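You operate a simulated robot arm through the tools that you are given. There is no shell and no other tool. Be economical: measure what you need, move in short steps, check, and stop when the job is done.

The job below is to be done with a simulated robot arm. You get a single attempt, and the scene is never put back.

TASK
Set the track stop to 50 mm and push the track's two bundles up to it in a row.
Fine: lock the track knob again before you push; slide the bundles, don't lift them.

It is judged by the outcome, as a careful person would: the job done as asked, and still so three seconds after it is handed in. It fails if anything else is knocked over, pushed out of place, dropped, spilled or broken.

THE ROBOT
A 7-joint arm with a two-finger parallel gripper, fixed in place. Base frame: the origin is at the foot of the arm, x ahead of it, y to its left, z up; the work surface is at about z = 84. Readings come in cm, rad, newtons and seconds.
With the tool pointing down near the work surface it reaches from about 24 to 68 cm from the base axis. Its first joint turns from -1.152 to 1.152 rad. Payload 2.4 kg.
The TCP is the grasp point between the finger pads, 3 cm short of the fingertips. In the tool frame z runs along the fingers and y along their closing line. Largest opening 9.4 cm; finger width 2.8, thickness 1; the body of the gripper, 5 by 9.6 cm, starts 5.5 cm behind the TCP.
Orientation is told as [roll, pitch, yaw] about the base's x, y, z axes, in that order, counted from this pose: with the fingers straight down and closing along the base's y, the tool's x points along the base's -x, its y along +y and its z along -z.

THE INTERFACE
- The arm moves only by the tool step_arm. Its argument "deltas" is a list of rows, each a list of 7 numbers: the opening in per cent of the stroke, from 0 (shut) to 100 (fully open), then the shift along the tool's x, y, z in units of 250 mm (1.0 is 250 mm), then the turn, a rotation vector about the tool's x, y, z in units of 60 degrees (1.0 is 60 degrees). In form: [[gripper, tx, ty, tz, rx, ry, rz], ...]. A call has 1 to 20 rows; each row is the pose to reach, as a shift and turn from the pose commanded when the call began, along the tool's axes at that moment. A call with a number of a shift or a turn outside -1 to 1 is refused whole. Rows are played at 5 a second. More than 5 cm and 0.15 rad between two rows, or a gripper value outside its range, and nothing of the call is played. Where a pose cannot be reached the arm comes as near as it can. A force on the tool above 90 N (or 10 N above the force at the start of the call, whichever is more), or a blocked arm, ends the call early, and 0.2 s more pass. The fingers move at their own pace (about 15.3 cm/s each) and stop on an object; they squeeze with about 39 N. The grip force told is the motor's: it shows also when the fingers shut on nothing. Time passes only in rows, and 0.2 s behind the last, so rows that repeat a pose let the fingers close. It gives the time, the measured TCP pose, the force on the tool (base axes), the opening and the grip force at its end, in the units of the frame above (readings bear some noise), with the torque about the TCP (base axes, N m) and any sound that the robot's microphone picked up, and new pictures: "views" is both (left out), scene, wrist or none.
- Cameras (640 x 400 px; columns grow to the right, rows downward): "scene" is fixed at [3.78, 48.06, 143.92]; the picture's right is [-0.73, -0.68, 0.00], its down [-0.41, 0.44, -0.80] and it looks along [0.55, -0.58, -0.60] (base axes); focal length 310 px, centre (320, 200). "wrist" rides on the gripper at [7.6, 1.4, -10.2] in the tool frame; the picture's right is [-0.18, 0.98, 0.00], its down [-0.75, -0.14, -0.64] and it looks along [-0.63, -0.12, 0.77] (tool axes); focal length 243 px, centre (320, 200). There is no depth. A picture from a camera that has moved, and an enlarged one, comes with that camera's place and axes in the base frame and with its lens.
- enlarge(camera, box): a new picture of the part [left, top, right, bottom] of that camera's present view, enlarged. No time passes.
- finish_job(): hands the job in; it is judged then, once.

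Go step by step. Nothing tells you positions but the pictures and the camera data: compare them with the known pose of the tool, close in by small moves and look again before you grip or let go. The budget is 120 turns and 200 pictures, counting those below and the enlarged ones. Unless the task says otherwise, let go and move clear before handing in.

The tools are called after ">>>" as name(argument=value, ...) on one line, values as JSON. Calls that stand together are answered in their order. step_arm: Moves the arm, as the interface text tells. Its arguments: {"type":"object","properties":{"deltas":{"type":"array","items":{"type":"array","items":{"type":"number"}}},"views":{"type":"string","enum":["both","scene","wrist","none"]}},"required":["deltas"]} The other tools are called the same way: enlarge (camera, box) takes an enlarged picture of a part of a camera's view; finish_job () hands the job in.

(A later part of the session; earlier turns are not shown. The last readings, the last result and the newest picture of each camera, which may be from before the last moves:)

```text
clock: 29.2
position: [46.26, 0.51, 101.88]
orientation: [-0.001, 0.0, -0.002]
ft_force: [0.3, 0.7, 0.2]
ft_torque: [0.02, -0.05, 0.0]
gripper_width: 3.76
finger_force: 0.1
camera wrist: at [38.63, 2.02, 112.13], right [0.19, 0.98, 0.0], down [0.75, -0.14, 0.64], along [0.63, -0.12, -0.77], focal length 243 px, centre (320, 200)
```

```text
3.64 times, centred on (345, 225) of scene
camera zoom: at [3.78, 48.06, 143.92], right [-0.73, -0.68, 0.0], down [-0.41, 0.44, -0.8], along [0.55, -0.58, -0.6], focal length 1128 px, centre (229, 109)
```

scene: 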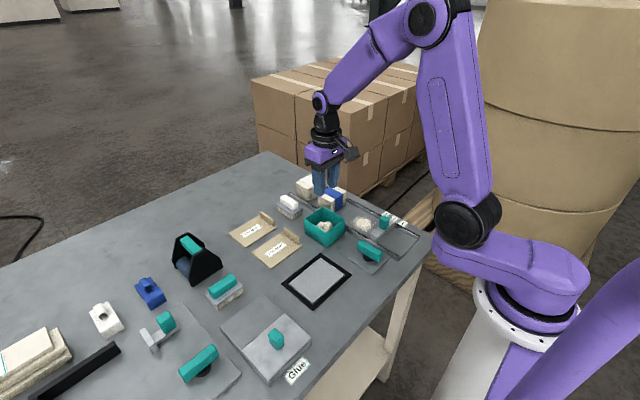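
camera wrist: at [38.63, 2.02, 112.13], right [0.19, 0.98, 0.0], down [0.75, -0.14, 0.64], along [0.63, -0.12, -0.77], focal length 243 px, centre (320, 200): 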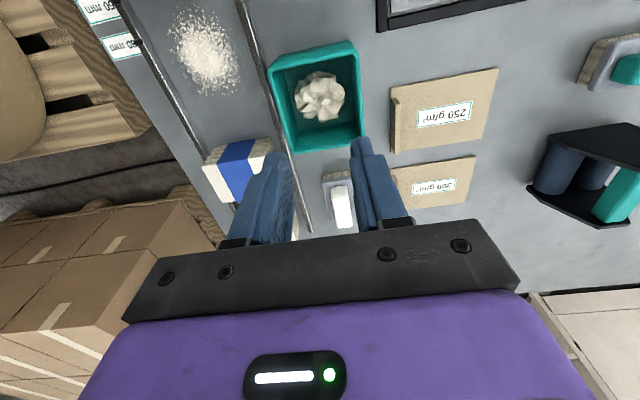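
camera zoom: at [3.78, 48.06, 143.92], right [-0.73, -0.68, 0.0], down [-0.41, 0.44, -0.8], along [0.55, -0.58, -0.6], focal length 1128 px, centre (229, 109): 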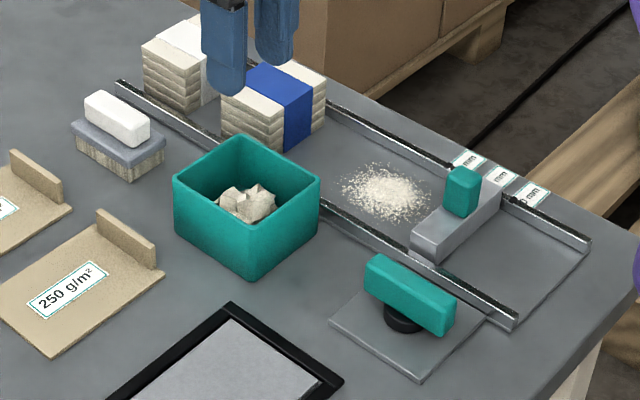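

>>> step_arm(deltas=[[40, -0.18, 0.01, 0, 0, 0, 0], [40, -0.36, 0.02, 0, 0, 0, 0], [40, -0.53, 0.02, 0, 0, 0, 0], [40, -0.53, 0.02, 0.15, 0, 0, 0], [40, -0.53, 0.02, 0.3, 0, 0, 0]])

>>> enlarge(camera="scene", box=[250, 150, 350, 240])

```text
clock: 30.4
position: [59.48, 0.98, 94.34]
orientation: [0.0, -0.001, 0.0]
ft_force: [-0.4, 0.0, 0.2]
ft_torque: [-0.02, 0.01, -0.01]
gripper_width: 3.77
finger_force: 0.0
camera wrist: at [51.94, 2.54, 104.52], right [0.18, 0.98, 0.0], down [0.75, -0.14, 0.64], along [0.63, -0.12, -0.77], focal length 243 px, centre (320, 200)
```

scene: 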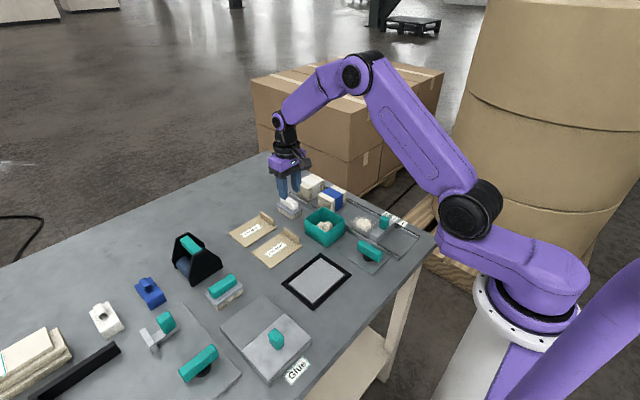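
wrist: 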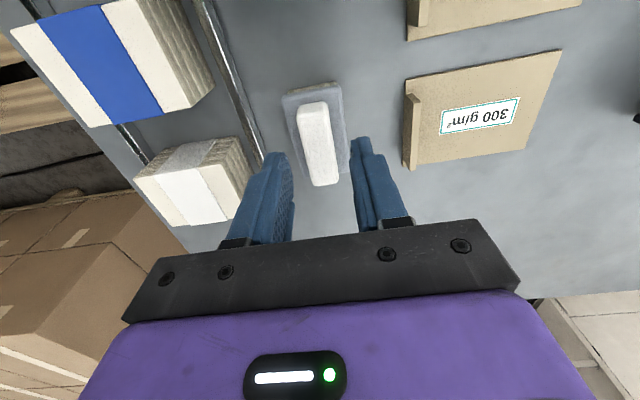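

```text
4.44 times, centred on (300, 195) of scene
camera zoom: at [3.78, 48.06, 143.92], right [-0.73, -0.68, 0.0], down [-0.41, 0.44, -0.8], along [0.55, -0.58, -0.6], focal length 1379 px, centre (409, 222)
```

zoom: 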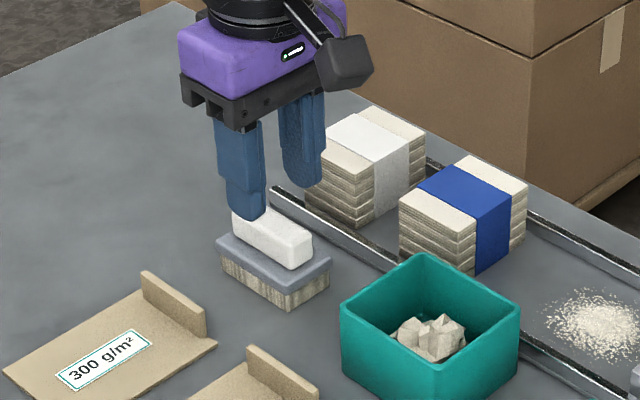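

>>> step_arm(deltas=[[40, -0.006, 0, 0.1, 0, 0, 0], [40, -0.006, 0, 0.17, 0, 0, 0]], views="none")

>>> enlarge(camera="scene", box=[260, 160, 320, 220])

```text
clock: 31.0
position: [59.64, 0.96, 90.08]
orientation: [0.001, 0.001, -0.002]
ft_force: [0.0, 0.4, -0.7]
ft_torque: [0.0, 0.0, 0.02]
gripper_width: 3.77
finger_force: 0.1
```

```text
6.67 times, centred on (290, 190) of scene
camera zoom: at [3.78, 48.06, 143.92], right [-0.73, -0.68, 0.0], down [-0.41, 0.44, -0.8], along [0.55, -0.58, -0.6], focal length 2068 px, centre (520, 267)
```

zoom: 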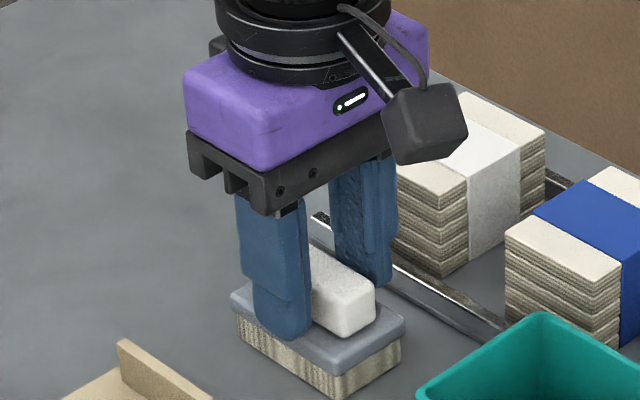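

>>> step_arm(deltas=[[0, 0, 0, 0, 0, 0, 0], [0, 0, 0, 0, 0, 0, 0], [0, 0, 0, 0, 0, 0, 0], [0, 0, 0, -0.02, 0, 0, 0], [0, 0, 0, -0.1, 0, 0, 0]], views="both")

>>> enlarge(camera="scene", box=[260, 160, 320, 220])

```text
clock: 32.2
position: [59.64, 0.98, 92.48]
orientation: [0.0, 0.0, 0.0]
ft_force: [0.0, -0.4, -0.8]
ft_torque: [-0.02, 0.01, -0.03]
gripper_width: 2.08
finger_force: 39.1
camera wrist: at [51.98, 2.54, 102.79], right [0.18, 0.98, 0.0], down [0.75, -0.14, 0.64], along [0.63, -0.12, -0.77], focal length 243 px, centre (320, 200)
```

scene: 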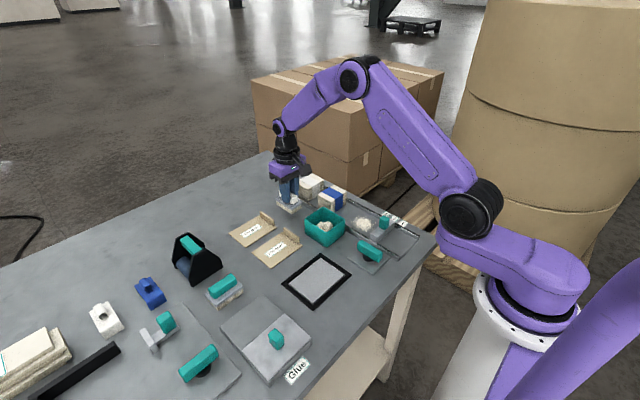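
wrist: 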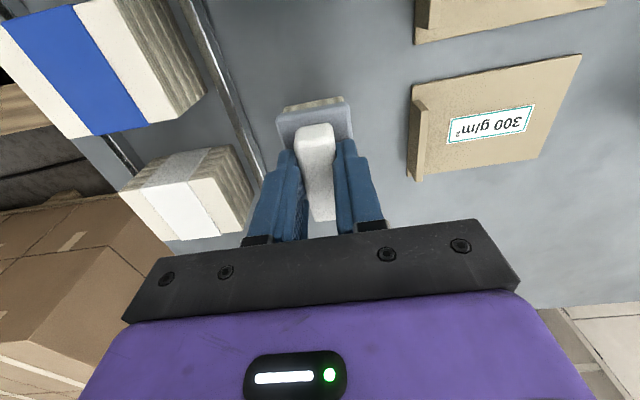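

```text
6.67 times, centred on (290, 190) of scene
camera zoom: at [3.79, 48.06, 143.92], right [-0.73, -0.68, 0.0], down [-0.41, 0.44, -0.8], along [0.55, -0.58, -0.6], focal length 2068 px, centre (520, 267)
```

zoom: 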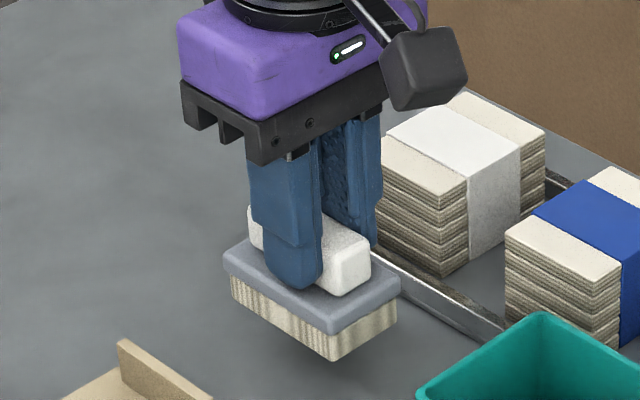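

>>> step_arm(deltas=[[0, 0, 0, -0.15, 0, 0, 0], [0, 0, 0, -0.3, 0, 0, 0], [0, 0, 0, -0.42, 0, 0, 0], [0, 0.15, -0.066, -0.42, 0, 0, 0], [0, 0.3, -0.132, -0.42, 0, 0, 0], [0, 0.45, -0.2, -0.42, 0, 0, 0], [0, 0.6, -0.265, -0.42, 0, 0, 0], [0, 0.72, -0.325, -0.42, 0, 0, 0], [0, 0.72, -0.325, -0.3, 0, 0, 0], [0, 0.72, -0.325, -0.15, 0, 0, 0]])

>>> enlarge(camera="scene", box=[300, 170, 420, 260])

```text
clock: 34.4
position: [41.66, -7.14, 96.31]
orientation: [-0.001, 0.0, 0.001]
ft_force: [-0.1, -0.6, -0.5]
ft_torque: [0.0, -0.01, -0.02]
gripper_width: 2.09
finger_force: 39.1
camera wrist: at [34.07, -5.63, 106.54], right [0.18, 0.98, 0.0], down [0.75, -0.14, 0.64], along [0.63, -0.12, -0.77], focal length 243 px, centre (320, 200)
```

scene: 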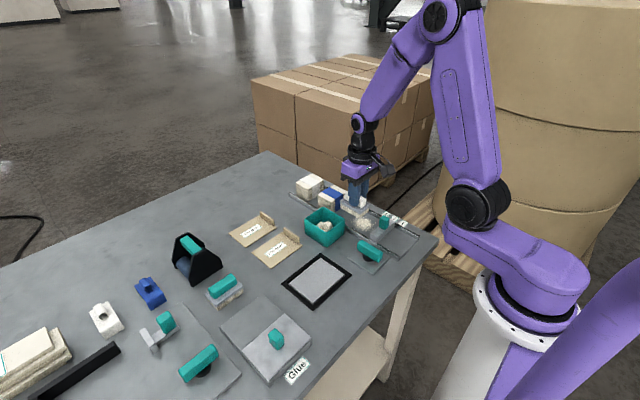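
wrist: 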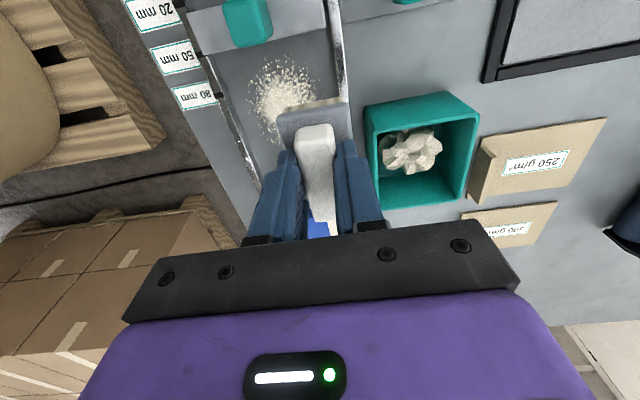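

```text
4.44 times, centred on (360, 215) of scene
camera zoom: at [3.78, 48.06, 143.92], right [-0.73, -0.68, 0.0], down [-0.41, 0.44, -0.8], along [0.55, -0.58, -0.6], focal length 1379 px, centre (142, 133)
```

zoom: 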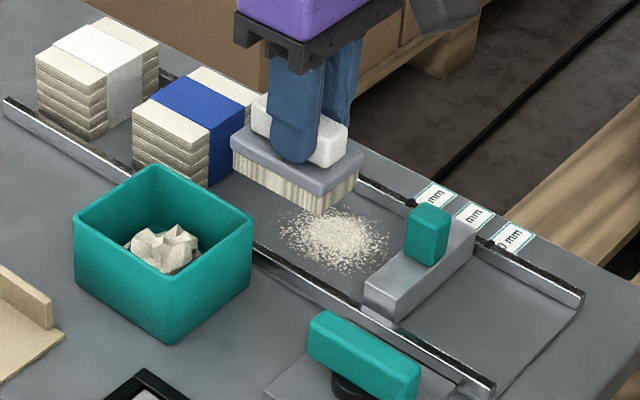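

>>> step_arm(deltas=[[0, 0.054, -0.006, 0.1, 0, 0, 0], [0, 0.054, -0.006, 0.2, 0, 0, 0], [0, 0.054, -0.006, 0.225, 0, 0, 0], [0, 0.054, -0.006, 0.235, 0, 0, 0]], views="none")

>>> enlarge(camera="scene", box=[320, 180, 410, 250])

```text
clock: 35.2
position: [40.45, -7.3, 91.22]
orientation: [-0.002, -0.005, -0.001]
ft_force: [-8.6, 2.3, 33.9]
ft_torque: [0.82, 0.35, 0.12]
gripper_width: 2.12
finger_force: 38.8
stopped in row 4: the force on the tool passed its limit at 111 N (the readings are from after the stop); the commanded pose is now the measured one
```

```text
5.71 times, centred on (365, 215) of scene
camera zoom: at [3.72, 48.07, 143.91], right [-0.73, -0.68, 0.0], down [-0.41, 0.44, -0.8], along [0.55, -0.58, -0.6], focal length 1773 px, centre (63, 114)
```

zoom: 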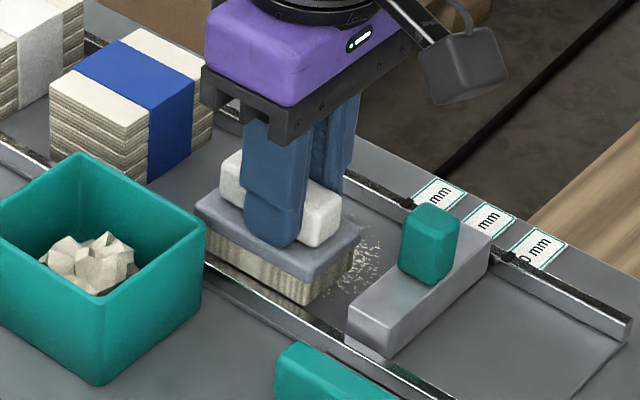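

>>> step_arm(deltas=[[0, 0, 0, -0.03, 0, 0, 0], [0, 0, -0.04, -0.03, 0, 0, 0], [0, 0, -0.04, 0, 0, 0, 0], [0, 0, -0.04, 0.012, 0, 0, 0], [0, 0, -0.04, 0.02, 0, 0, 0]], views="wrist")

>>> enlarge(camera="scene", box=[320, 180, 410, 250])

```text
clock: 36.4
position: [40.58, -8.31, 90.73]
orientation: [-0.001, -0.006, 0.0]
ft_force: [0.8, 0.0, -0.8]
ft_torque: [-0.01, -0.01, -0.02]
gripper_width: 2.1
finger_force: 39.1
camera wrist: at [32.81, -6.79, 100.86], right [0.18, 0.98, 0.0], down [0.75, -0.14, 0.65], along [0.64, -0.12, -0.76], focal length 243 px, centre (320, 200)
```

wrist: 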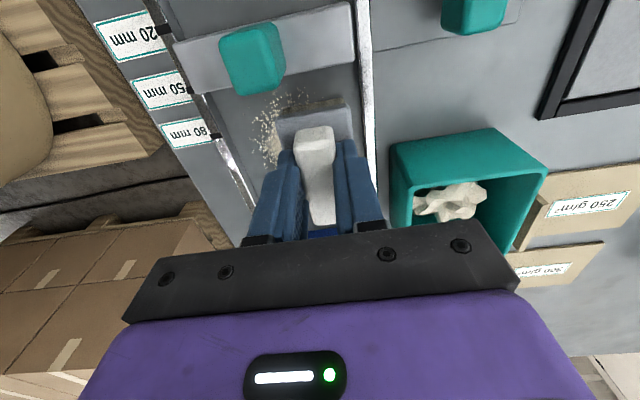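

```text
5.71 times, centred on (365, 215) of scene
camera zoom: at [3.79, 48.06, 143.92], right [-0.73, -0.68, 0.0], down [-0.41, 0.44, -0.8], along [0.55, -0.58, -0.6], focal length 1773 px, centre (63, 114)
```

zoom: 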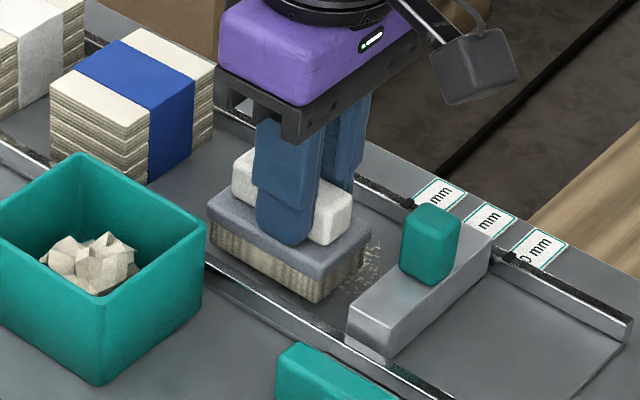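

>>> step_arm(deltas=[[0, 0, 0, 0.004, 0, 0, 0], [0, 0, 0, 0.008, 0, 0, 0], [0, 0, 0, 0.012, 0, 0, 0]], views="none")

```text
clock: 37.2
position: [40.44, -8.31, 90.34]
orientation: [-0.003, -0.007, -0.001]
ft_force: [-0.4, 0.2, -0.4]
ft_torque: [0.03, 0.0, 0.0]
gripper_width: 2.13
finger_force: 39.1
```

>>> step_arm(deltas=[[0, 0, 0, 0.004, 0, 0, 0], [0, 0, 0, 0.008, 0, 0, 0]], views="none")

```text
clock: 37.8
position: [40.56, -8.29, 90.16]
orientation: [-0.003, -0.006, -0.001]
ft_force: [0.2, -0.1, -1.3]
ft_torque: [0.02, 0.01, 0.02]
gripper_width: 2.11
finger_force: 38.9
```

>>> step_arm(deltas=[[0, 0, 0, 0.004, 0, 0, 0], [0, 0, 0, 0.008, 0, 0, 0], [0, 0, 0, 0.012, 0, 0, 0]], views="none")

>>> enlarge(camera="scene", box=[320, 180, 410, 250])

```text
clock: 38.6
position: [40.51, -8.27, 90.03]
orientation: [-0.001, -0.009, 0.0]
ft_force: [-11.1, 1.7, 70.0]
ft_torque: [0.13, 1.0, 0.0]
gripper_width: 2.13
finger_force: 39.2
```

```text
5.71 times, centred on (365, 215) of scene
camera zoom: at [3.66, 48.08, 143.91], right [-0.73, -0.68, 0.0], down [-0.41, 0.44, -0.8], along [0.55, -0.58, -0.6], focal length 1773 px, centre (63, 114)
```

zoom: 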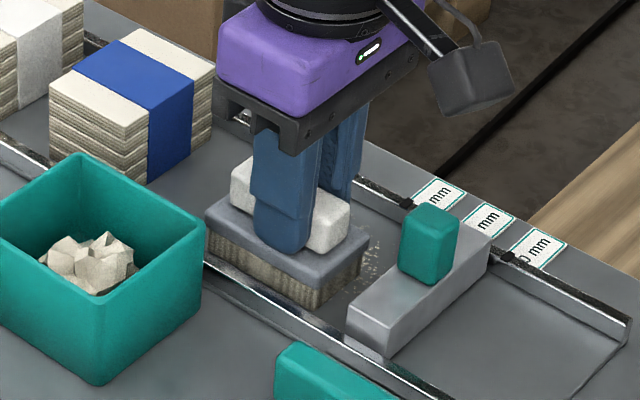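

>>> step_arm(deltas=[[0, 0, 0, -0.006, 0, 0, 0], [0, 0, -0.04, -0.006, 0, 0, 0], [0, 0, -0.08, -0.006, 0, 0, 0], [0, 0, -0.12, -0.006, 0, 0, 0]])

>>> enlarge(camera="scene", box=[320, 180, 410, 250])

```text
clock: 39.6
position: [40.59, -11.22, 90.06]
orientation: [-0.001, -0.009, 0.001]
ft_force: [1.8, 11.7, 35.9]
ft_torque: [0.53, 0.01, -0.08]
gripper_width: 2.09
finger_force: 39.0
camera wrist: at [32.84, -9.71, 100.24], right [0.18, 0.98, 0.0], down [0.75, -0.14, 0.65], along [0.64, -0.12, -0.76], focal length 243 px, centre (320, 200)
```

scene: 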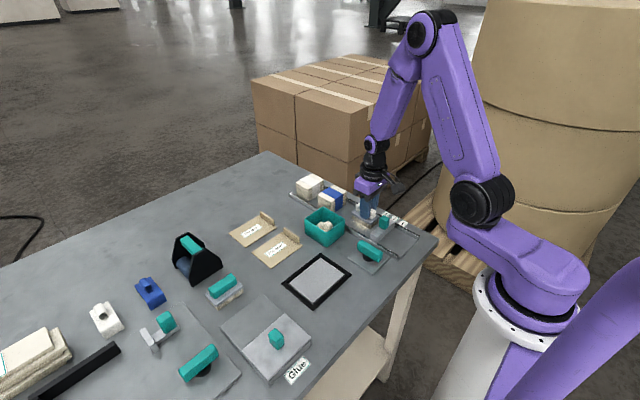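
wrist: 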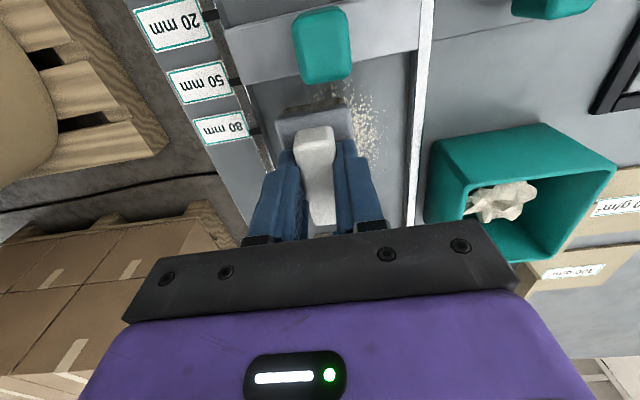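

```text
5.71 times, centred on (365, 215) of scene
camera zoom: at [3.74, 48.1, 143.9], right [-0.73, -0.68, 0.0], down [-0.41, 0.44, -0.8], along [0.55, -0.58, -0.6], focal length 1773 px, centre (63, 114)
```

zoom: 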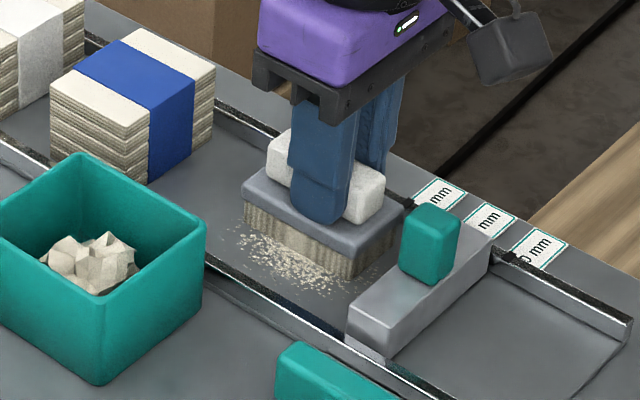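

>>> step_arm(deltas=[[0, 0, 0.04, 0, 0, 0, 0], [0, 0, 0.08, 0, 0, 0, 0], [0, 0, 0.12, 0, 0, 0, 0], [0, 0, 0.08, 0, 0, 0, 0], [0, 0, 0.04, 0, 0, 0, 0], [0, 0, 0, 0, 0, 0, 0], [0, 0, 0.04, 0, 0, 0, 0], [0, 0, 0.08, 0, 0, 0, 0], [0, 0, 0.12, 0, 0, 0, 0], [0, 0, 0.08, 0, 0, 0, 0], [0, 0, 0.04, 0, 0, 0, 0], [0, 0, -0.03, 0, 0, 0, 0]])

>>> enlarge(camera="scene", box=[320, 180, 410, 250])

```text
clock: 42.2
position: [40.57, -12.06, 90.02]
orientation: [-0.001, -0.007, 0.0]
ft_force: [0.0, 14.7, 46.1]
ft_torque: [0.66, -0.17, -0.06]
gripper_width: 2.11
finger_force: 39.0
camera wrist: at [32.8, -10.49, 100.25], right [0.18, 0.98, 0.0], down [0.75, -0.14, 0.65], along [0.64, -0.12, -0.76], focal length 243 px, centre (320, 200)
```

scene: 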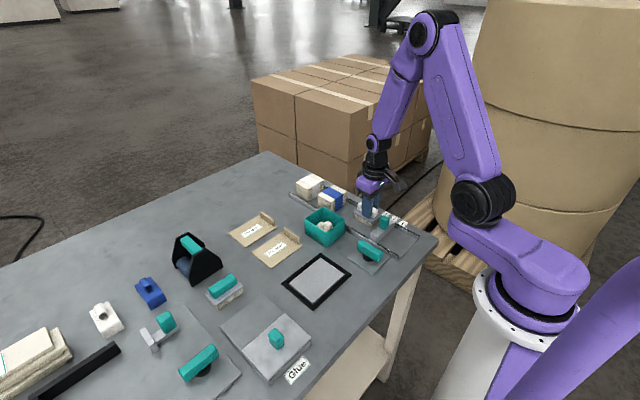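
wrist: 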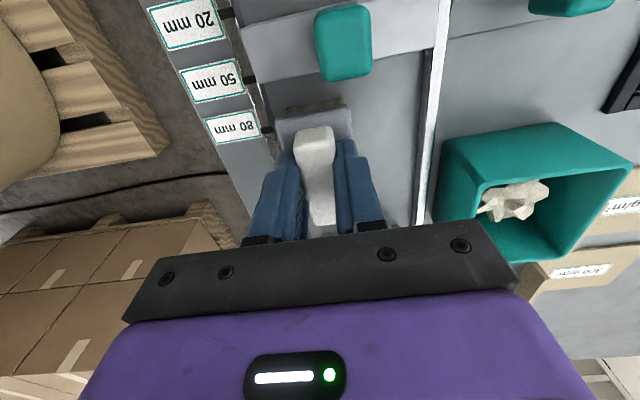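

```text
5.71 times, centred on (365, 215) of scene
camera zoom: at [3.72, 48.12, 143.9], right [-0.73, -0.68, 0.0], down [-0.41, 0.44, -0.8], along [0.55, -0.58, -0.6], focal length 1773 px, centre (63, 114)
```

zoom: 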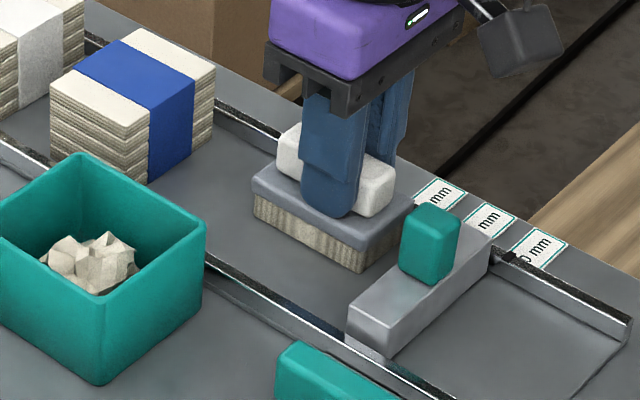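

The dust is gone. I'll lift the brush and carry it back to its place.

>>> step_arm(deltas=[[0, 0, 0, -0.15, 0, 0, 0], [0, 0, 0, -0.3, 0, 0, 0], [0, 0, 0, -0.45, 0, 0, 0], [0, 0, 0, -0.52, 0, 0, 0], [0, -0.15, 0.1, -0.52, 0, 0, 0], [0, -0.3, 0.2, -0.52, 0, 0, 0], [0, -0.45, 0.3, -0.52, 0, 0, 0], [0, -0.6, 0.42, -0.52, 0, 0, 0], [0, -0.762, 0.521, -0.52, 0, 0, 0], [0, -0.762, 0.521, -0.4, 0, 0, 0], [0, -0.762, 0.521, -0.25, 0, 0, 0], [0, -0.762, 0.521, -0.1, 0, 0, 0]])

>>> enlarge(camera="scene", box=[260, 160, 420, 260])

```text
clock: 44.8
position: [59.47, 0.96, 92.55]
orientation: [-0.002, -0.006, 0.0]
ft_force: [0.1, 0.0, -0.4]
ft_torque: [-0.02, 0.02, -0.02]
gripper_width: 2.11
finger_force: 39.2
camera wrist: at [51.84, 2.58, 102.78], right [0.18, 0.98, 0.0], down [0.75, -0.14, 0.65], along [0.64, -0.12, -0.76], focal length 243 px, centre (320, 200)
```

scene: 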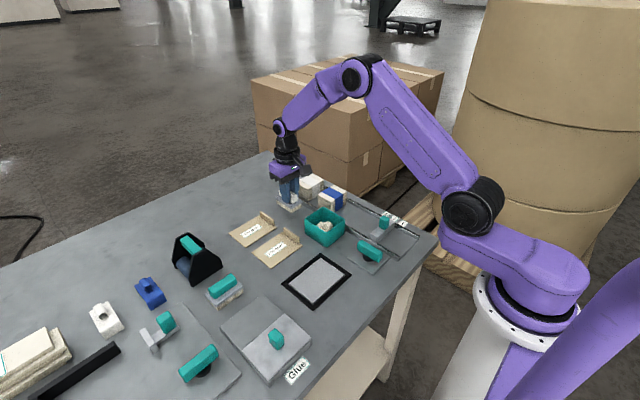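
wrist: 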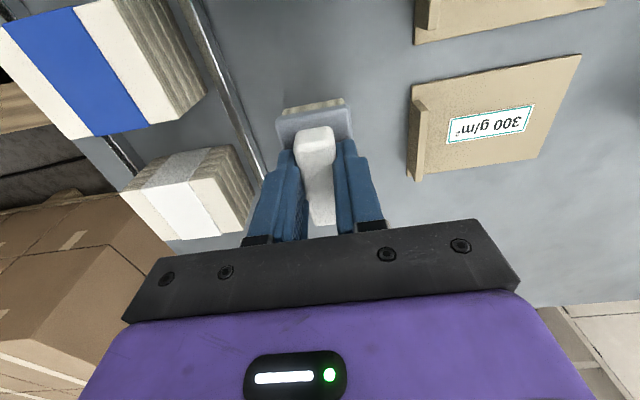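

```text
4.00 times, centred on (340, 210) of scene
camera zoom: at [3.79, 48.06, 143.92], right [-0.73, -0.68, 0.0], down [-0.41, 0.44, -0.8], along [0.55, -0.58, -0.6], focal length 1241 px, centre (240, 160)
```

zoom: 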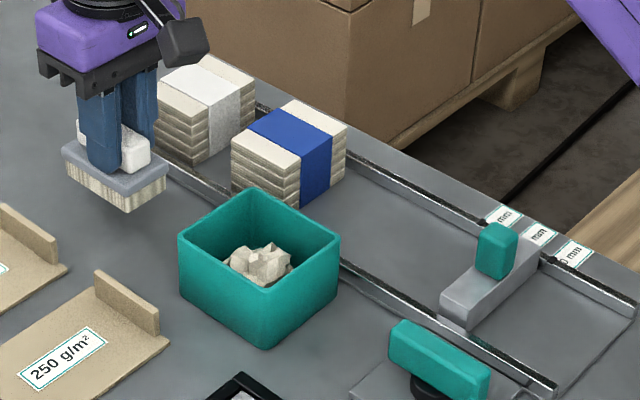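

>>> step_arm(deltas=[[0, -0.005, 0, 0.05, 0, 0, 0], [0, -0.005, 0, 0.09, 0, 0, 0], [0, -0.005, 0, 0.098, 0, 0, 0], [0, -0.005, 0, 0.1, 0, 0, 0]], views="none")

```text
clock: 45.8
position: [59.76, 0.83, 90.05]
orientation: [-0.003, -0.008, 0.0]
ft_force: [-0.5, 0.5, -1.1]
ft_torque: [0.0, 0.02, -0.07]
gripper_width: 2.12
finger_force: 38.9
```

>>> step_arm(deltas=[[0, 0, 0.003, 0.004, 0, 0, 0], [0, 0, 0.003, 0.007, 0, 0, 0]], views="none")

```text
clock: 46.4
position: [59.71, 1.1, 89.85]
orientation: [-0.001, -0.007, -0.001]
ft_force: [-0.2, 0.5, -0.9]
ft_torque: [-0.01, -0.02, -0.02]
gripper_width: 2.12
finger_force: 39.0
```

>>> step_arm(deltas=[[0, 0, 0, 0.003, 0, 0, 0], [0, 0, 0, 0.006, 0, 0, 0]], views="none")

>>> enlarge(camera="scene", box=[260, 160, 320, 220])

```text
clock: 47.0
position: [59.66, 1.04, 89.78]
orientation: [-0.002, -0.005, 0.001]
ft_force: [-0.7, 0.5, -0.7]
ft_torque: [0.0, 0.01, 0.0]
gripper_width: 2.1
finger_force: 39.0
```

```text
6.67 times, centred on (290, 190) of scene
camera zoom: at [3.79, 48.06, 143.92], right [-0.73, -0.68, 0.0], down [-0.41, 0.44, -0.8], along [0.55, -0.58, -0.6], focal length 2068 px, centre (520, 267)
```

zoom: 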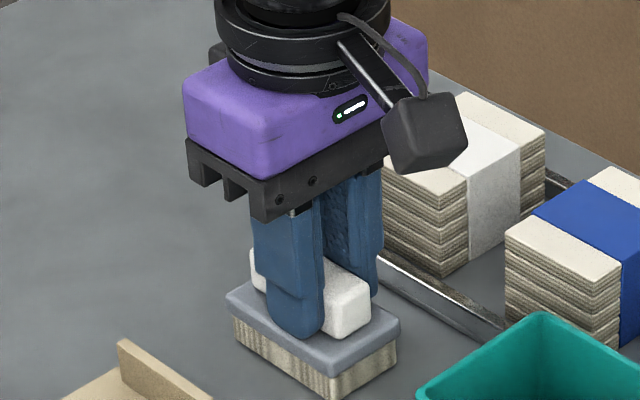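

>>> step_arm(deltas=[[0, 0, 0, 0.004, 0, 0, 0], [0, 0, 0, 0.006, 0, 0, 0]], views="none")

```text
clock: 47.6
position: [59.62, 1.14, 89.72]
orientation: [0.0, -0.006, -0.001]
ft_force: [-2.7, -1.3, 11.4]
ft_torque: [0.04, 0.48, 0.0]
gripper_width: 2.1
finger_force: 38.9
```

>>> step_arm(deltas=[[30, 0, 0, 0, 0, 0, 0], [30, 0, 0, 0, 0, 0, 0], [30, 0, 0, -0.1, 0, 0, 0], [30, 0, 0, -0.28, 0, 0, 0], [0, 0.0, -0.19, -0.4, 0, 0, 0], [0, 0.0, -0.38, -0.5, 0, 0, 0]])

>>> enlarge(camera="scene", box=[260, 150, 420, 250])

```text
refused: row 5 steps farther than a row can; nothing moved
```

```text
4.00 times, centred on (340, 200) of scene
camera zoom: at [3.76, 48.06, 143.92], right [-0.73, -0.68, 0.0], down [-0.41, 0.44, -0.8], along [0.55, -0.58, -0.6], focal length 1241 px, centre (240, 200)
```

zoom: 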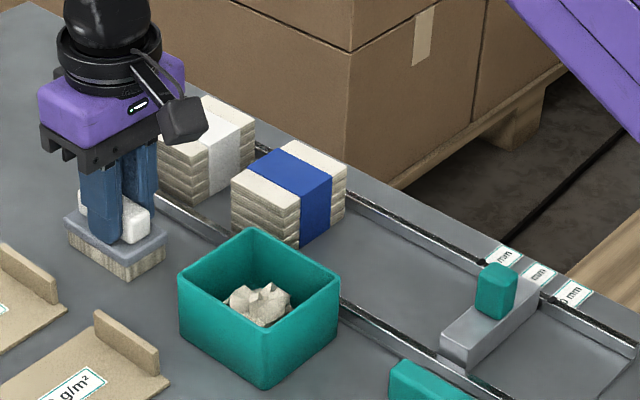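

>>> step_arm(deltas=[[30, 0, 0, 0, 0, 0, 0], [30, 0, 0, 0, 0, 0, 0], [30, 0, 0, -0.1, 0, 0, 0], [30, 0, 0, -0.28, 0, 0, 0], [0, 0.0, -0.12, -0.4, 0, 0, 0], [0, 0.0, -0.26, -0.5, 0, 0, 0], [0, 0.0, -0.42, -0.56, 0, 0, 0]])

>>> enlarge(camera="scene", box=[260, 150, 420, 250])

```text
clock: 49.2
position: [59.51, -9.36, 103.5]
orientation: [-0.002, -0.004, -0.002]
ft_force: [0.4, 0.9, 0.1]
ft_torque: [-0.02, -0.01, -0.04]
gripper_width: 0.0
finger_force: 33.4
camera wrist: at [51.81, -7.91, 113.8], right [0.18, 0.98, 0.0], down [0.75, -0.14, 0.65], along [0.63, -0.12, -0.76], focal length 243 px, centre (320, 200)
```

scene: 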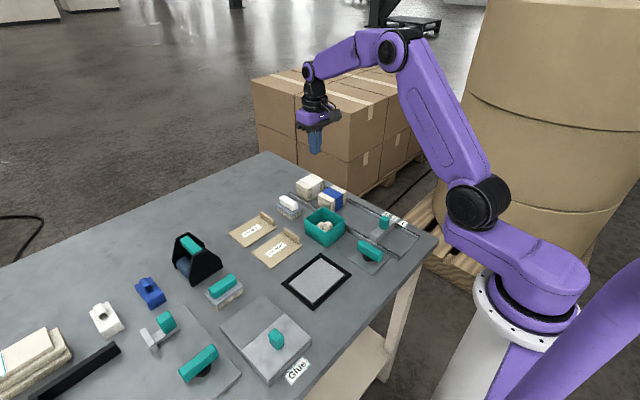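
wrist: 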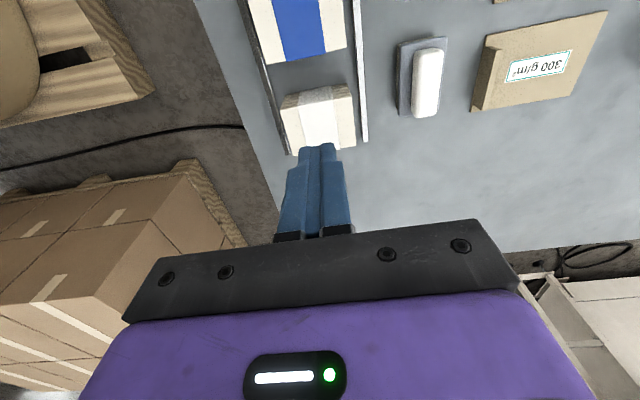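

```text
4.00 times, centred on (340, 200) of scene
camera zoom: at [3.78, 48.07, 143.92], right [-0.73, -0.68, 0.0], down [-0.41, 0.44, -0.8], along [0.55, -0.58, -0.6], focal length 1241 px, centre (240, 200)
```

zoom: 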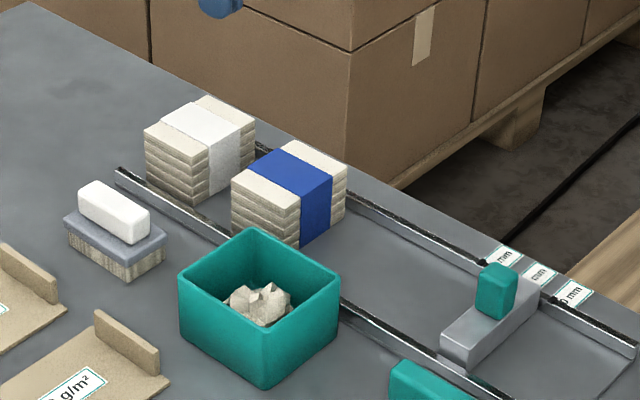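

>>> step_arm(deltas=[[50, -0.15, -0.02, 0, 0, 0, 0], [50, -0.304, -0.02, 0, 0, 0, 0], [50, -0.304, -0.02, 0.15, 0, 0, 0], [50, -0.304, -0.02, 0.26, 0, 0, 0], [50, -0.304, -0.02, 0.26, 0, 0, 0]])

>>> enlarge(camera="scene", box=[260, 130, 360, 230])

```text
clock: 50.4
position: [67.37, -9.93, 97.23]
orientation: [-0.002, -0.005, -0.001]
ft_force: [0.8, 0.2, 0.1]
ft_torque: [-0.01, 0.0, -0.02]
gripper_width: 4.73
finger_force: 0.1
camera wrist: at [59.67, -8.39, 107.36], right [0.18, 0.98, 0.0], down [0.75, -0.14, 0.65], along [0.64, -0.12, -0.76], focal length 243 px, centre (320, 200)
```

scene: 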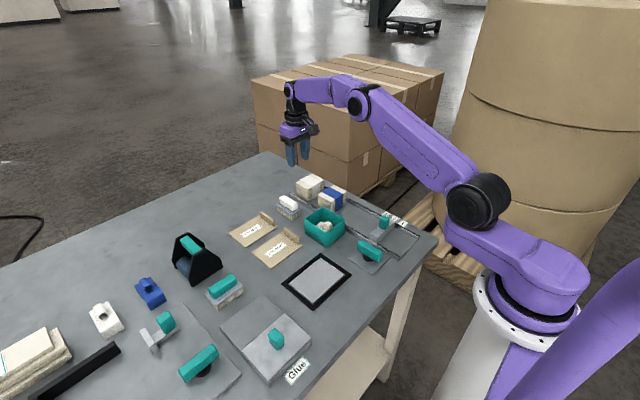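
wrist: 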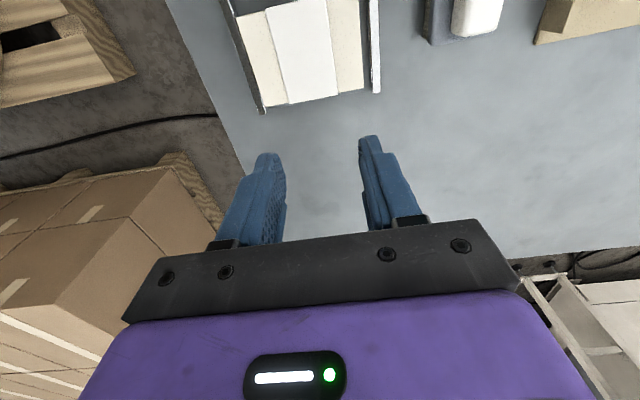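

```text
4.00 times, centred on (310, 180) of scene
camera zoom: at [3.78, 48.06, 143.92], right [-0.73, -0.68, 0.0], down [-0.41, 0.44, -0.8], along [0.55, -0.58, -0.6], focal length 1241 px, centre (360, 280)
```

zoom: 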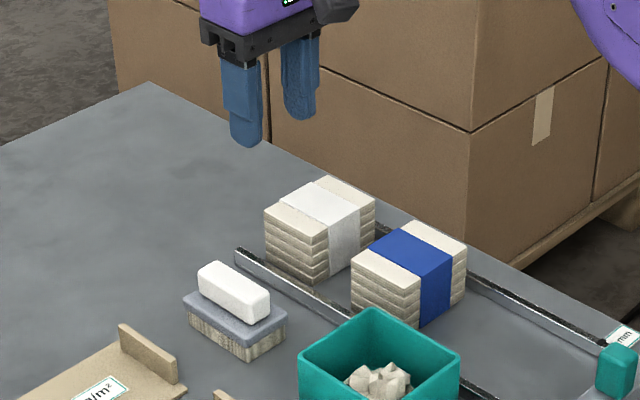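

>>> step_arm(deltas=[[50, 0, 0, 0.15, 0, 0, 0], [50, 0, 0, 0.28, 0, 0, 0], [50, 0, 0, 0.36, 0, 0, 0]])

>>> enlarge(camera="scene", box=[260, 130, 360, 230])

```text
clock: 51.2
position: [67.41, -9.91, 88.24]
orientation: [0.0, -0.006, 0.001]
ft_force: [-0.4, -0.5, -0.1]
ft_torque: [0.02, 0.02, -0.01]
gripper_width: 4.68
finger_force: 0.0
camera wrist: at [59.65, -8.41, 98.4], right [0.18, 0.98, 0.0], down [0.75, -0.14, 0.65], along [0.64, -0.12, -0.76], focal length 243 px, centre (320, 200)
```

scene: 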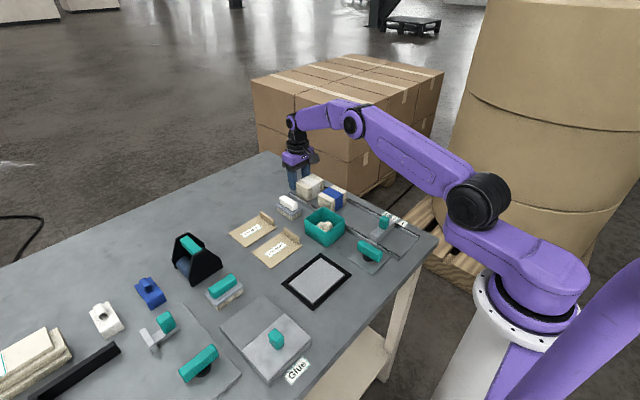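
wrist: 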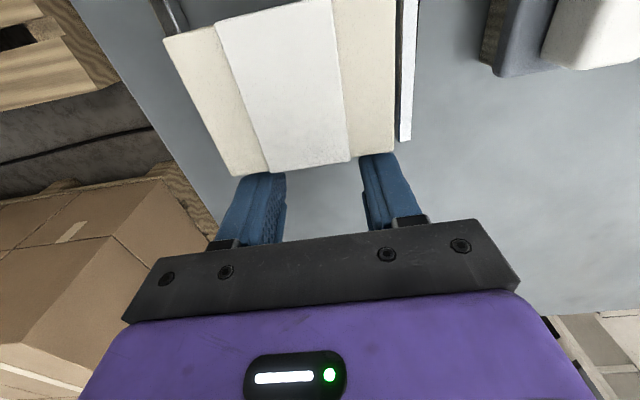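

```text
4.00 times, centred on (310, 180) of scene
camera zoom: at [3.78, 48.06, 143.92], right [-0.73, -0.68, 0.0], down [-0.41, 0.44, -0.8], along [0.55, -0.58, -0.6], focal length 1241 px, centre (360, 280)
```

zoom: 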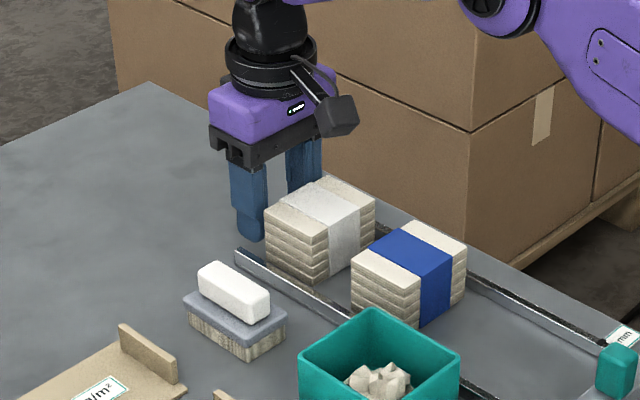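

>>> step_arm(deltas=[[50, 0.06, 0, 0, 0, 0, 0], [50, 0.1, 0, 0, 0, 0, 0], [50, 0.14, 0, 0, 0, 0, 0], [50, 0.18, 0, 0, 0, 0, 0], [50, 0.22, 0, 0, 0, 0, 0], [50, 0.26, 0, 0, 0, 0, 0]])

>>> enlarge(camera="scene", box=[280, 150, 400, 250])

```text
clock: 52.6
position: [60.78, -10.02, 88.22]
orientation: [-0.001, -0.007, 0.0]
ft_force: [0.5, 0.8, 0.1]
ft_torque: [0.03, 0.03, 0.0]
gripper_width: 4.67
finger_force: 0.2
camera wrist: at [53.13, -8.45, 98.35], right [0.18, 0.98, 0.0], down [0.75, -0.14, 0.65], along [0.64, -0.12, -0.76], focal length 243 px, centre (320, 200)
```

scene: 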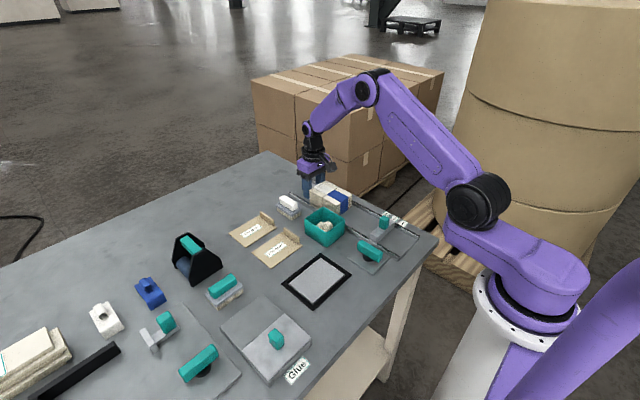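
wrist: 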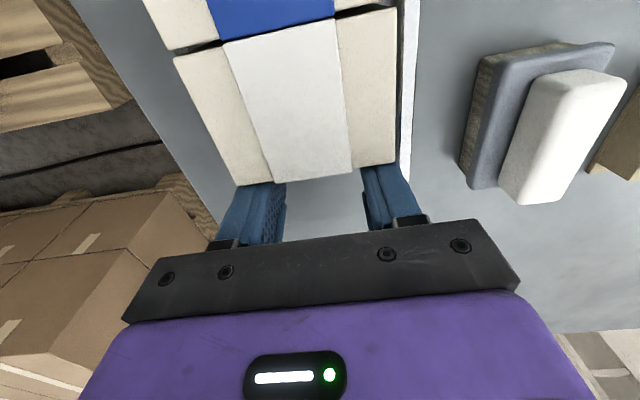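

```text
4.00 times, centred on (340, 200) of scene
camera zoom: at [3.79, 48.06, 143.92], right [-0.73, -0.68, 0.0], down [-0.41, 0.44, -0.8], along [0.55, -0.58, -0.6], focal length 1241 px, centre (240, 200)
```

zoom: 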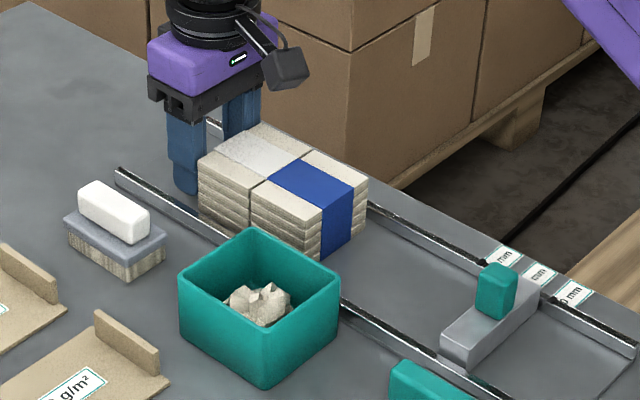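

>>> step_arm(deltas=[[50, 0.04, 0, 0, 0, 0, 0], [50, 0.08, 0, 0, 0, 0, 0], [50, 0.12, 0, 0, 0, 0, 0], [50, 0.16, 0, 0, 0, 0, 0], [50, 0.2, 0, 0, 0, 0, 0], [50, 0.24, 0, 0, 0, 0, 0], [50, 0.28, 0, 0, 0, 0, 0], [50, 0.32, 0, 0, 0, 0, 0]])

>>> enlarge(camera="scene", box=[300, 160, 420, 260])

```text
clock: 54.4
position: [52.73, -9.97, 88.13]
orientation: [-0.002, -0.006, 0.001]
ft_force: [0.8, 0.8, 0.2]
ft_torque: [-0.02, -0.03, -0.02]
gripper_width: 4.7
finger_force: 0.1
camera wrist: at [45.09, -8.45, 98.32], right [0.18, 0.98, 0.0], down [0.75, -0.14, 0.65], along [0.64, -0.12, -0.76], focal length 243 px, centre (320, 200)
```

scene: 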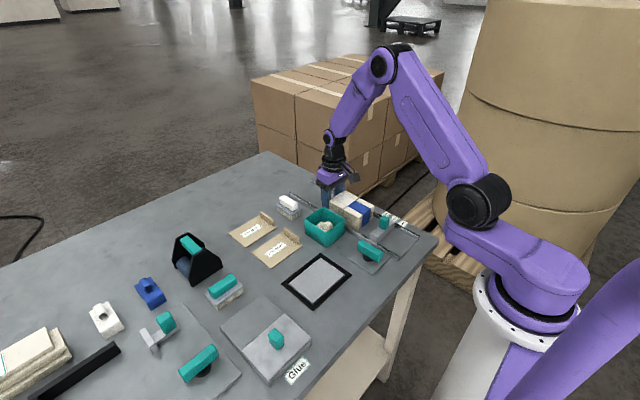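
wrist: 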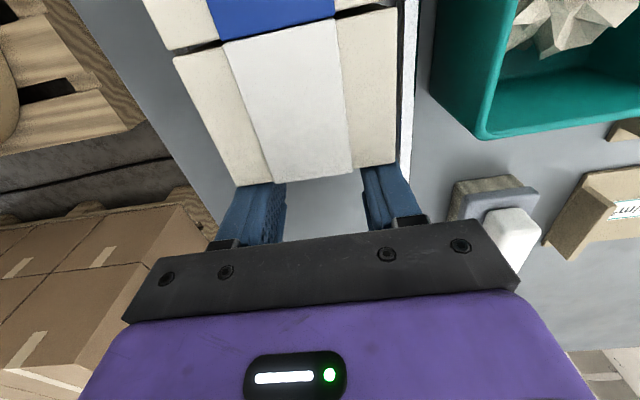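

```text
4.00 times, centred on (360, 210) of scene
camera zoom: at [3.78, 48.06, 143.92], right [-0.73, -0.68, 0.0], down [-0.41, 0.44, -0.8], along [0.55, -0.58, -0.6], focal length 1241 px, centre (160, 160)
```

zoom: 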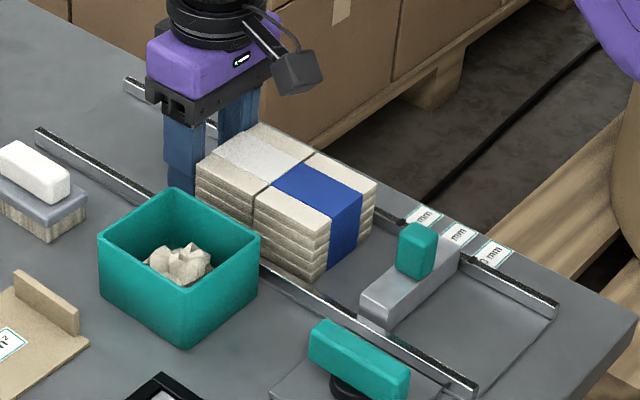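

>>> step_arm(deltas=[[50, 0.03, 0, 0, 0, 0, 0], [50, 0.06, 0, 0, 0, 0, 0], [50, 0.08, 0, 0, 0, 0, 0], [50, 0.1, 0, 0, 0, 0, 0]], views="none")

>>> enlarge(camera="scene", box=[320, 180, 420, 250])

```text
clock: 55.4
position: [50.22, -10.02, 88.0]
orientation: [-0.004, -0.005, -0.001]
ft_force: [0.6, 0.0, 0.2]
ft_torque: [-0.02, 0.02, -0.01]
gripper_width: 4.68
finger_force: 0.0
```

```text
5.71 times, centred on (370, 215) of scene
camera zoom: at [3.78, 48.06, 143.92], right [-0.73, -0.68, 0.0], down [-0.41, 0.44, -0.8], along [0.55, -0.58, -0.6], focal length 1773 px, centre (34, 114)
```

zoom: 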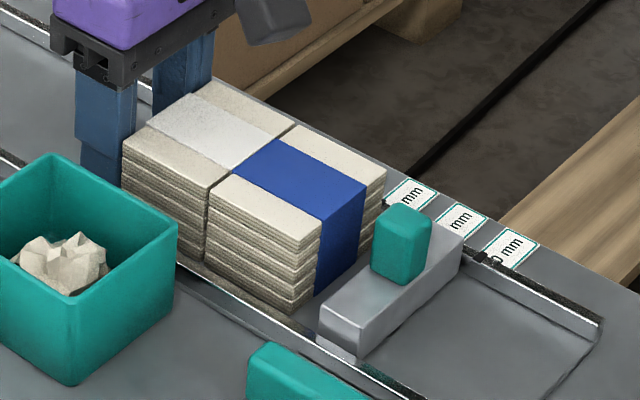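

Under a centimetre left; creeping in with small steps.

>>> step_arm(deltas=[[50, 0.008, 0, 0, 0, 0, 0], [50, 0.016, 0, 0, 0, 0, 0], [50, 0.022, 0, 0, 0, 0, 0]], views="none")

>>> enlarge(camera="scene", box=[340, 190, 410, 240])

```text
clock: 56.2
position: [49.66, -10.09, 88.12]
orientation: [-0.003, -0.004, 0.001]
ft_force: [0.4, -0.1, 0.7]
ft_torque: [0.0, 0.03, -0.03]
gripper_width: 4.7
finger_force: 0.0
```

```text
8.00 times, centred on (375, 215) of scene
camera zoom: at [3.79, 48.06, 143.92], right [-0.73, -0.68, 0.0], down [-0.41, 0.44, -0.8], along [0.55, -0.58, -0.6], focal length 2482 px, centre (-120, 80)
```

zoom: 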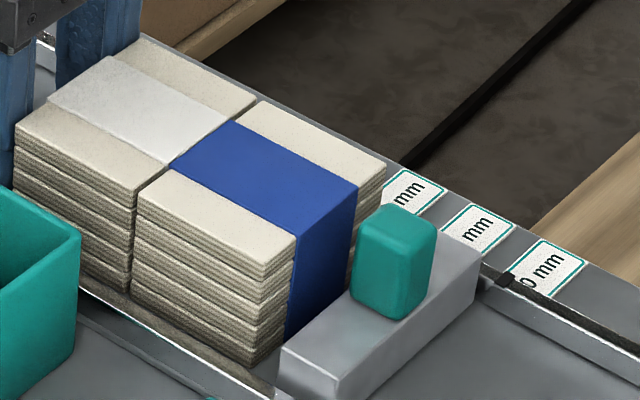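

>>> step_arm(deltas=[[50, 0.004, 0, 0, 0, 0, 0], [50, 0.008, 0, 0, 0, 0, 0]], views="none")

>>> enlarge(camera="scene", box=[340, 190, 410, 240])

```text
clock: 56.8
position: [49.51, -9.97, 88.08]
orientation: [0.0, -0.006, 0.0]
ft_force: [0.5, 0.4, -0.3]
ft_torque: [0.01, 0.02, 0.0]
gripper_width: 4.68
finger_force: 0.1
```

```text
8.00 times, centred on (375, 215) of scene
camera zoom: at [3.79, 48.06, 143.92], right [-0.73, -0.68, 0.0], down [-0.41, 0.44, -0.8], along [0.55, -0.58, -0.6], focal length 2482 px, centre (-120, 80)
```

zoom: 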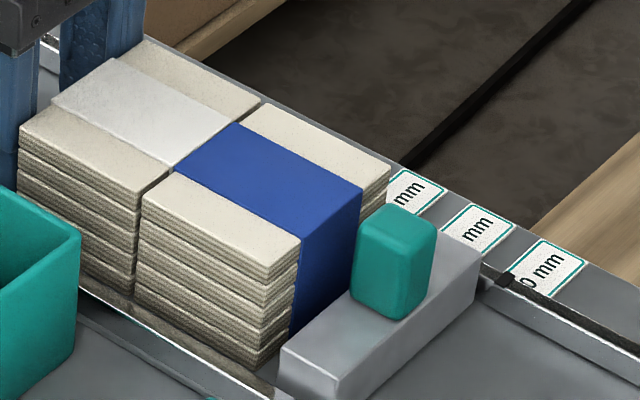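

>>> step_arm(deltas=[[50, 0.004, 0, 0, 0, 0, 0], [50, 0.008, 0, 0, 0, 0, 0]], views="none")

```text
clock: 57.4
position: [49.3, -9.98, 88.01]
orientation: [-0.002, -0.006, -0.001]
ft_force: [0.9, 0.3, -0.7]
ft_torque: [-0.01, 0.02, -0.03]
gripper_width: 4.7
finger_force: 0.0
```

>>> step_arm(deltas=[[50, 0.004, 0, 0, 0, 0, 0], [50, 0.008, 0, 0, 0, 0, 0]], views="none")

>>> enlarge(camera="scene", box=[340, 190, 410, 240])

```text
clock: 58.0
position: [49.18, -9.98, 88.01]
orientation: [-0.002, -0.006, 0.0]
ft_force: [0.0, -0.2, 0.0]
ft_torque: [0.0, -0.01, -0.01]
gripper_width: 4.69
finger_force: 0.0
```

```text
8.00 times, centred on (375, 215) of scene
camera zoom: at [3.79, 48.06, 143.92], right [-0.73, -0.68, 0.0], down [-0.41, 0.44, -0.8], along [0.55, -0.58, -0.6], focal length 2482 px, centre (-120, 80)
```

zoom: 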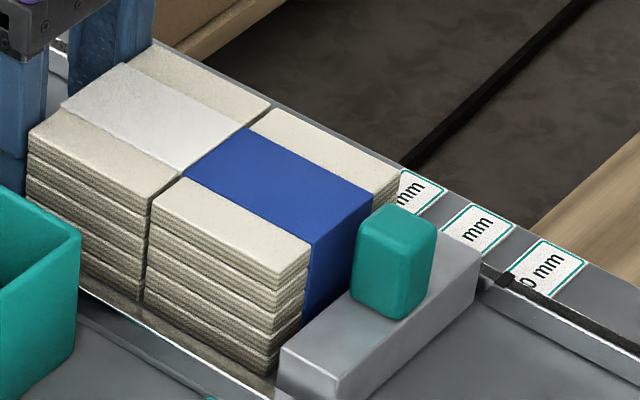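

>>> step_arm(deltas=[[50, 0.004, 0, 0, 0, 0, 0], [50, 0.008, 0, 0, 0, 0, 0]], views="none")

```text
clock: 58.6
position: [48.94, -9.98, 88.02]
orientation: [-0.002, -0.005, 0.001]
ft_force: [0.8, -0.9, -0.2]
ft_torque: [0.01, 0.0, -0.02]
gripper_width: 4.7
finger_force: 0.0
```

>>> step_arm(deltas=[[50, 0.004, 0, 0, 0, 0, 0], [50, 0.008, 0, 0, 0, 0, 0]], views="none")

>>> enlarge(camera="scene", box=[340, 190, 410, 240])

```text
clock: 59.2
position: [48.76, -10.01, 88.1]
orientation: [-0.001, -0.007, -0.001]
ft_force: [0.5, -0.1, 0.0]
ft_torque: [0.0, 0.0, 0.01]
gripper_width: 4.69
finger_force: 0.0
```

```text
8.00 times, centred on (375, 215) of scene
camera zoom: at [3.79, 48.06, 143.92], right [-0.73, -0.68, 0.0], down [-0.41, 0.44, -0.8], along [0.55, -0.58, -0.6], focal length 2482 px, centre (-120, 80)
```

zoom: 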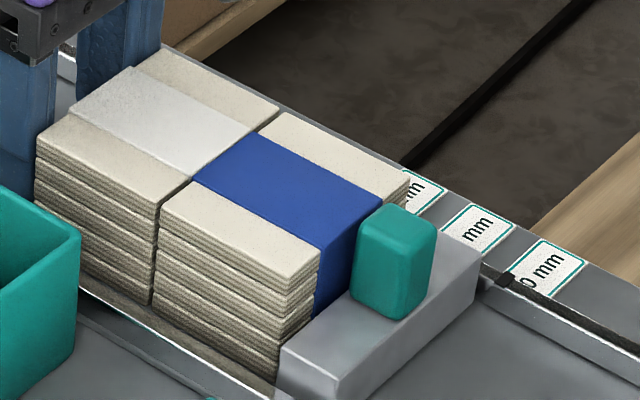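

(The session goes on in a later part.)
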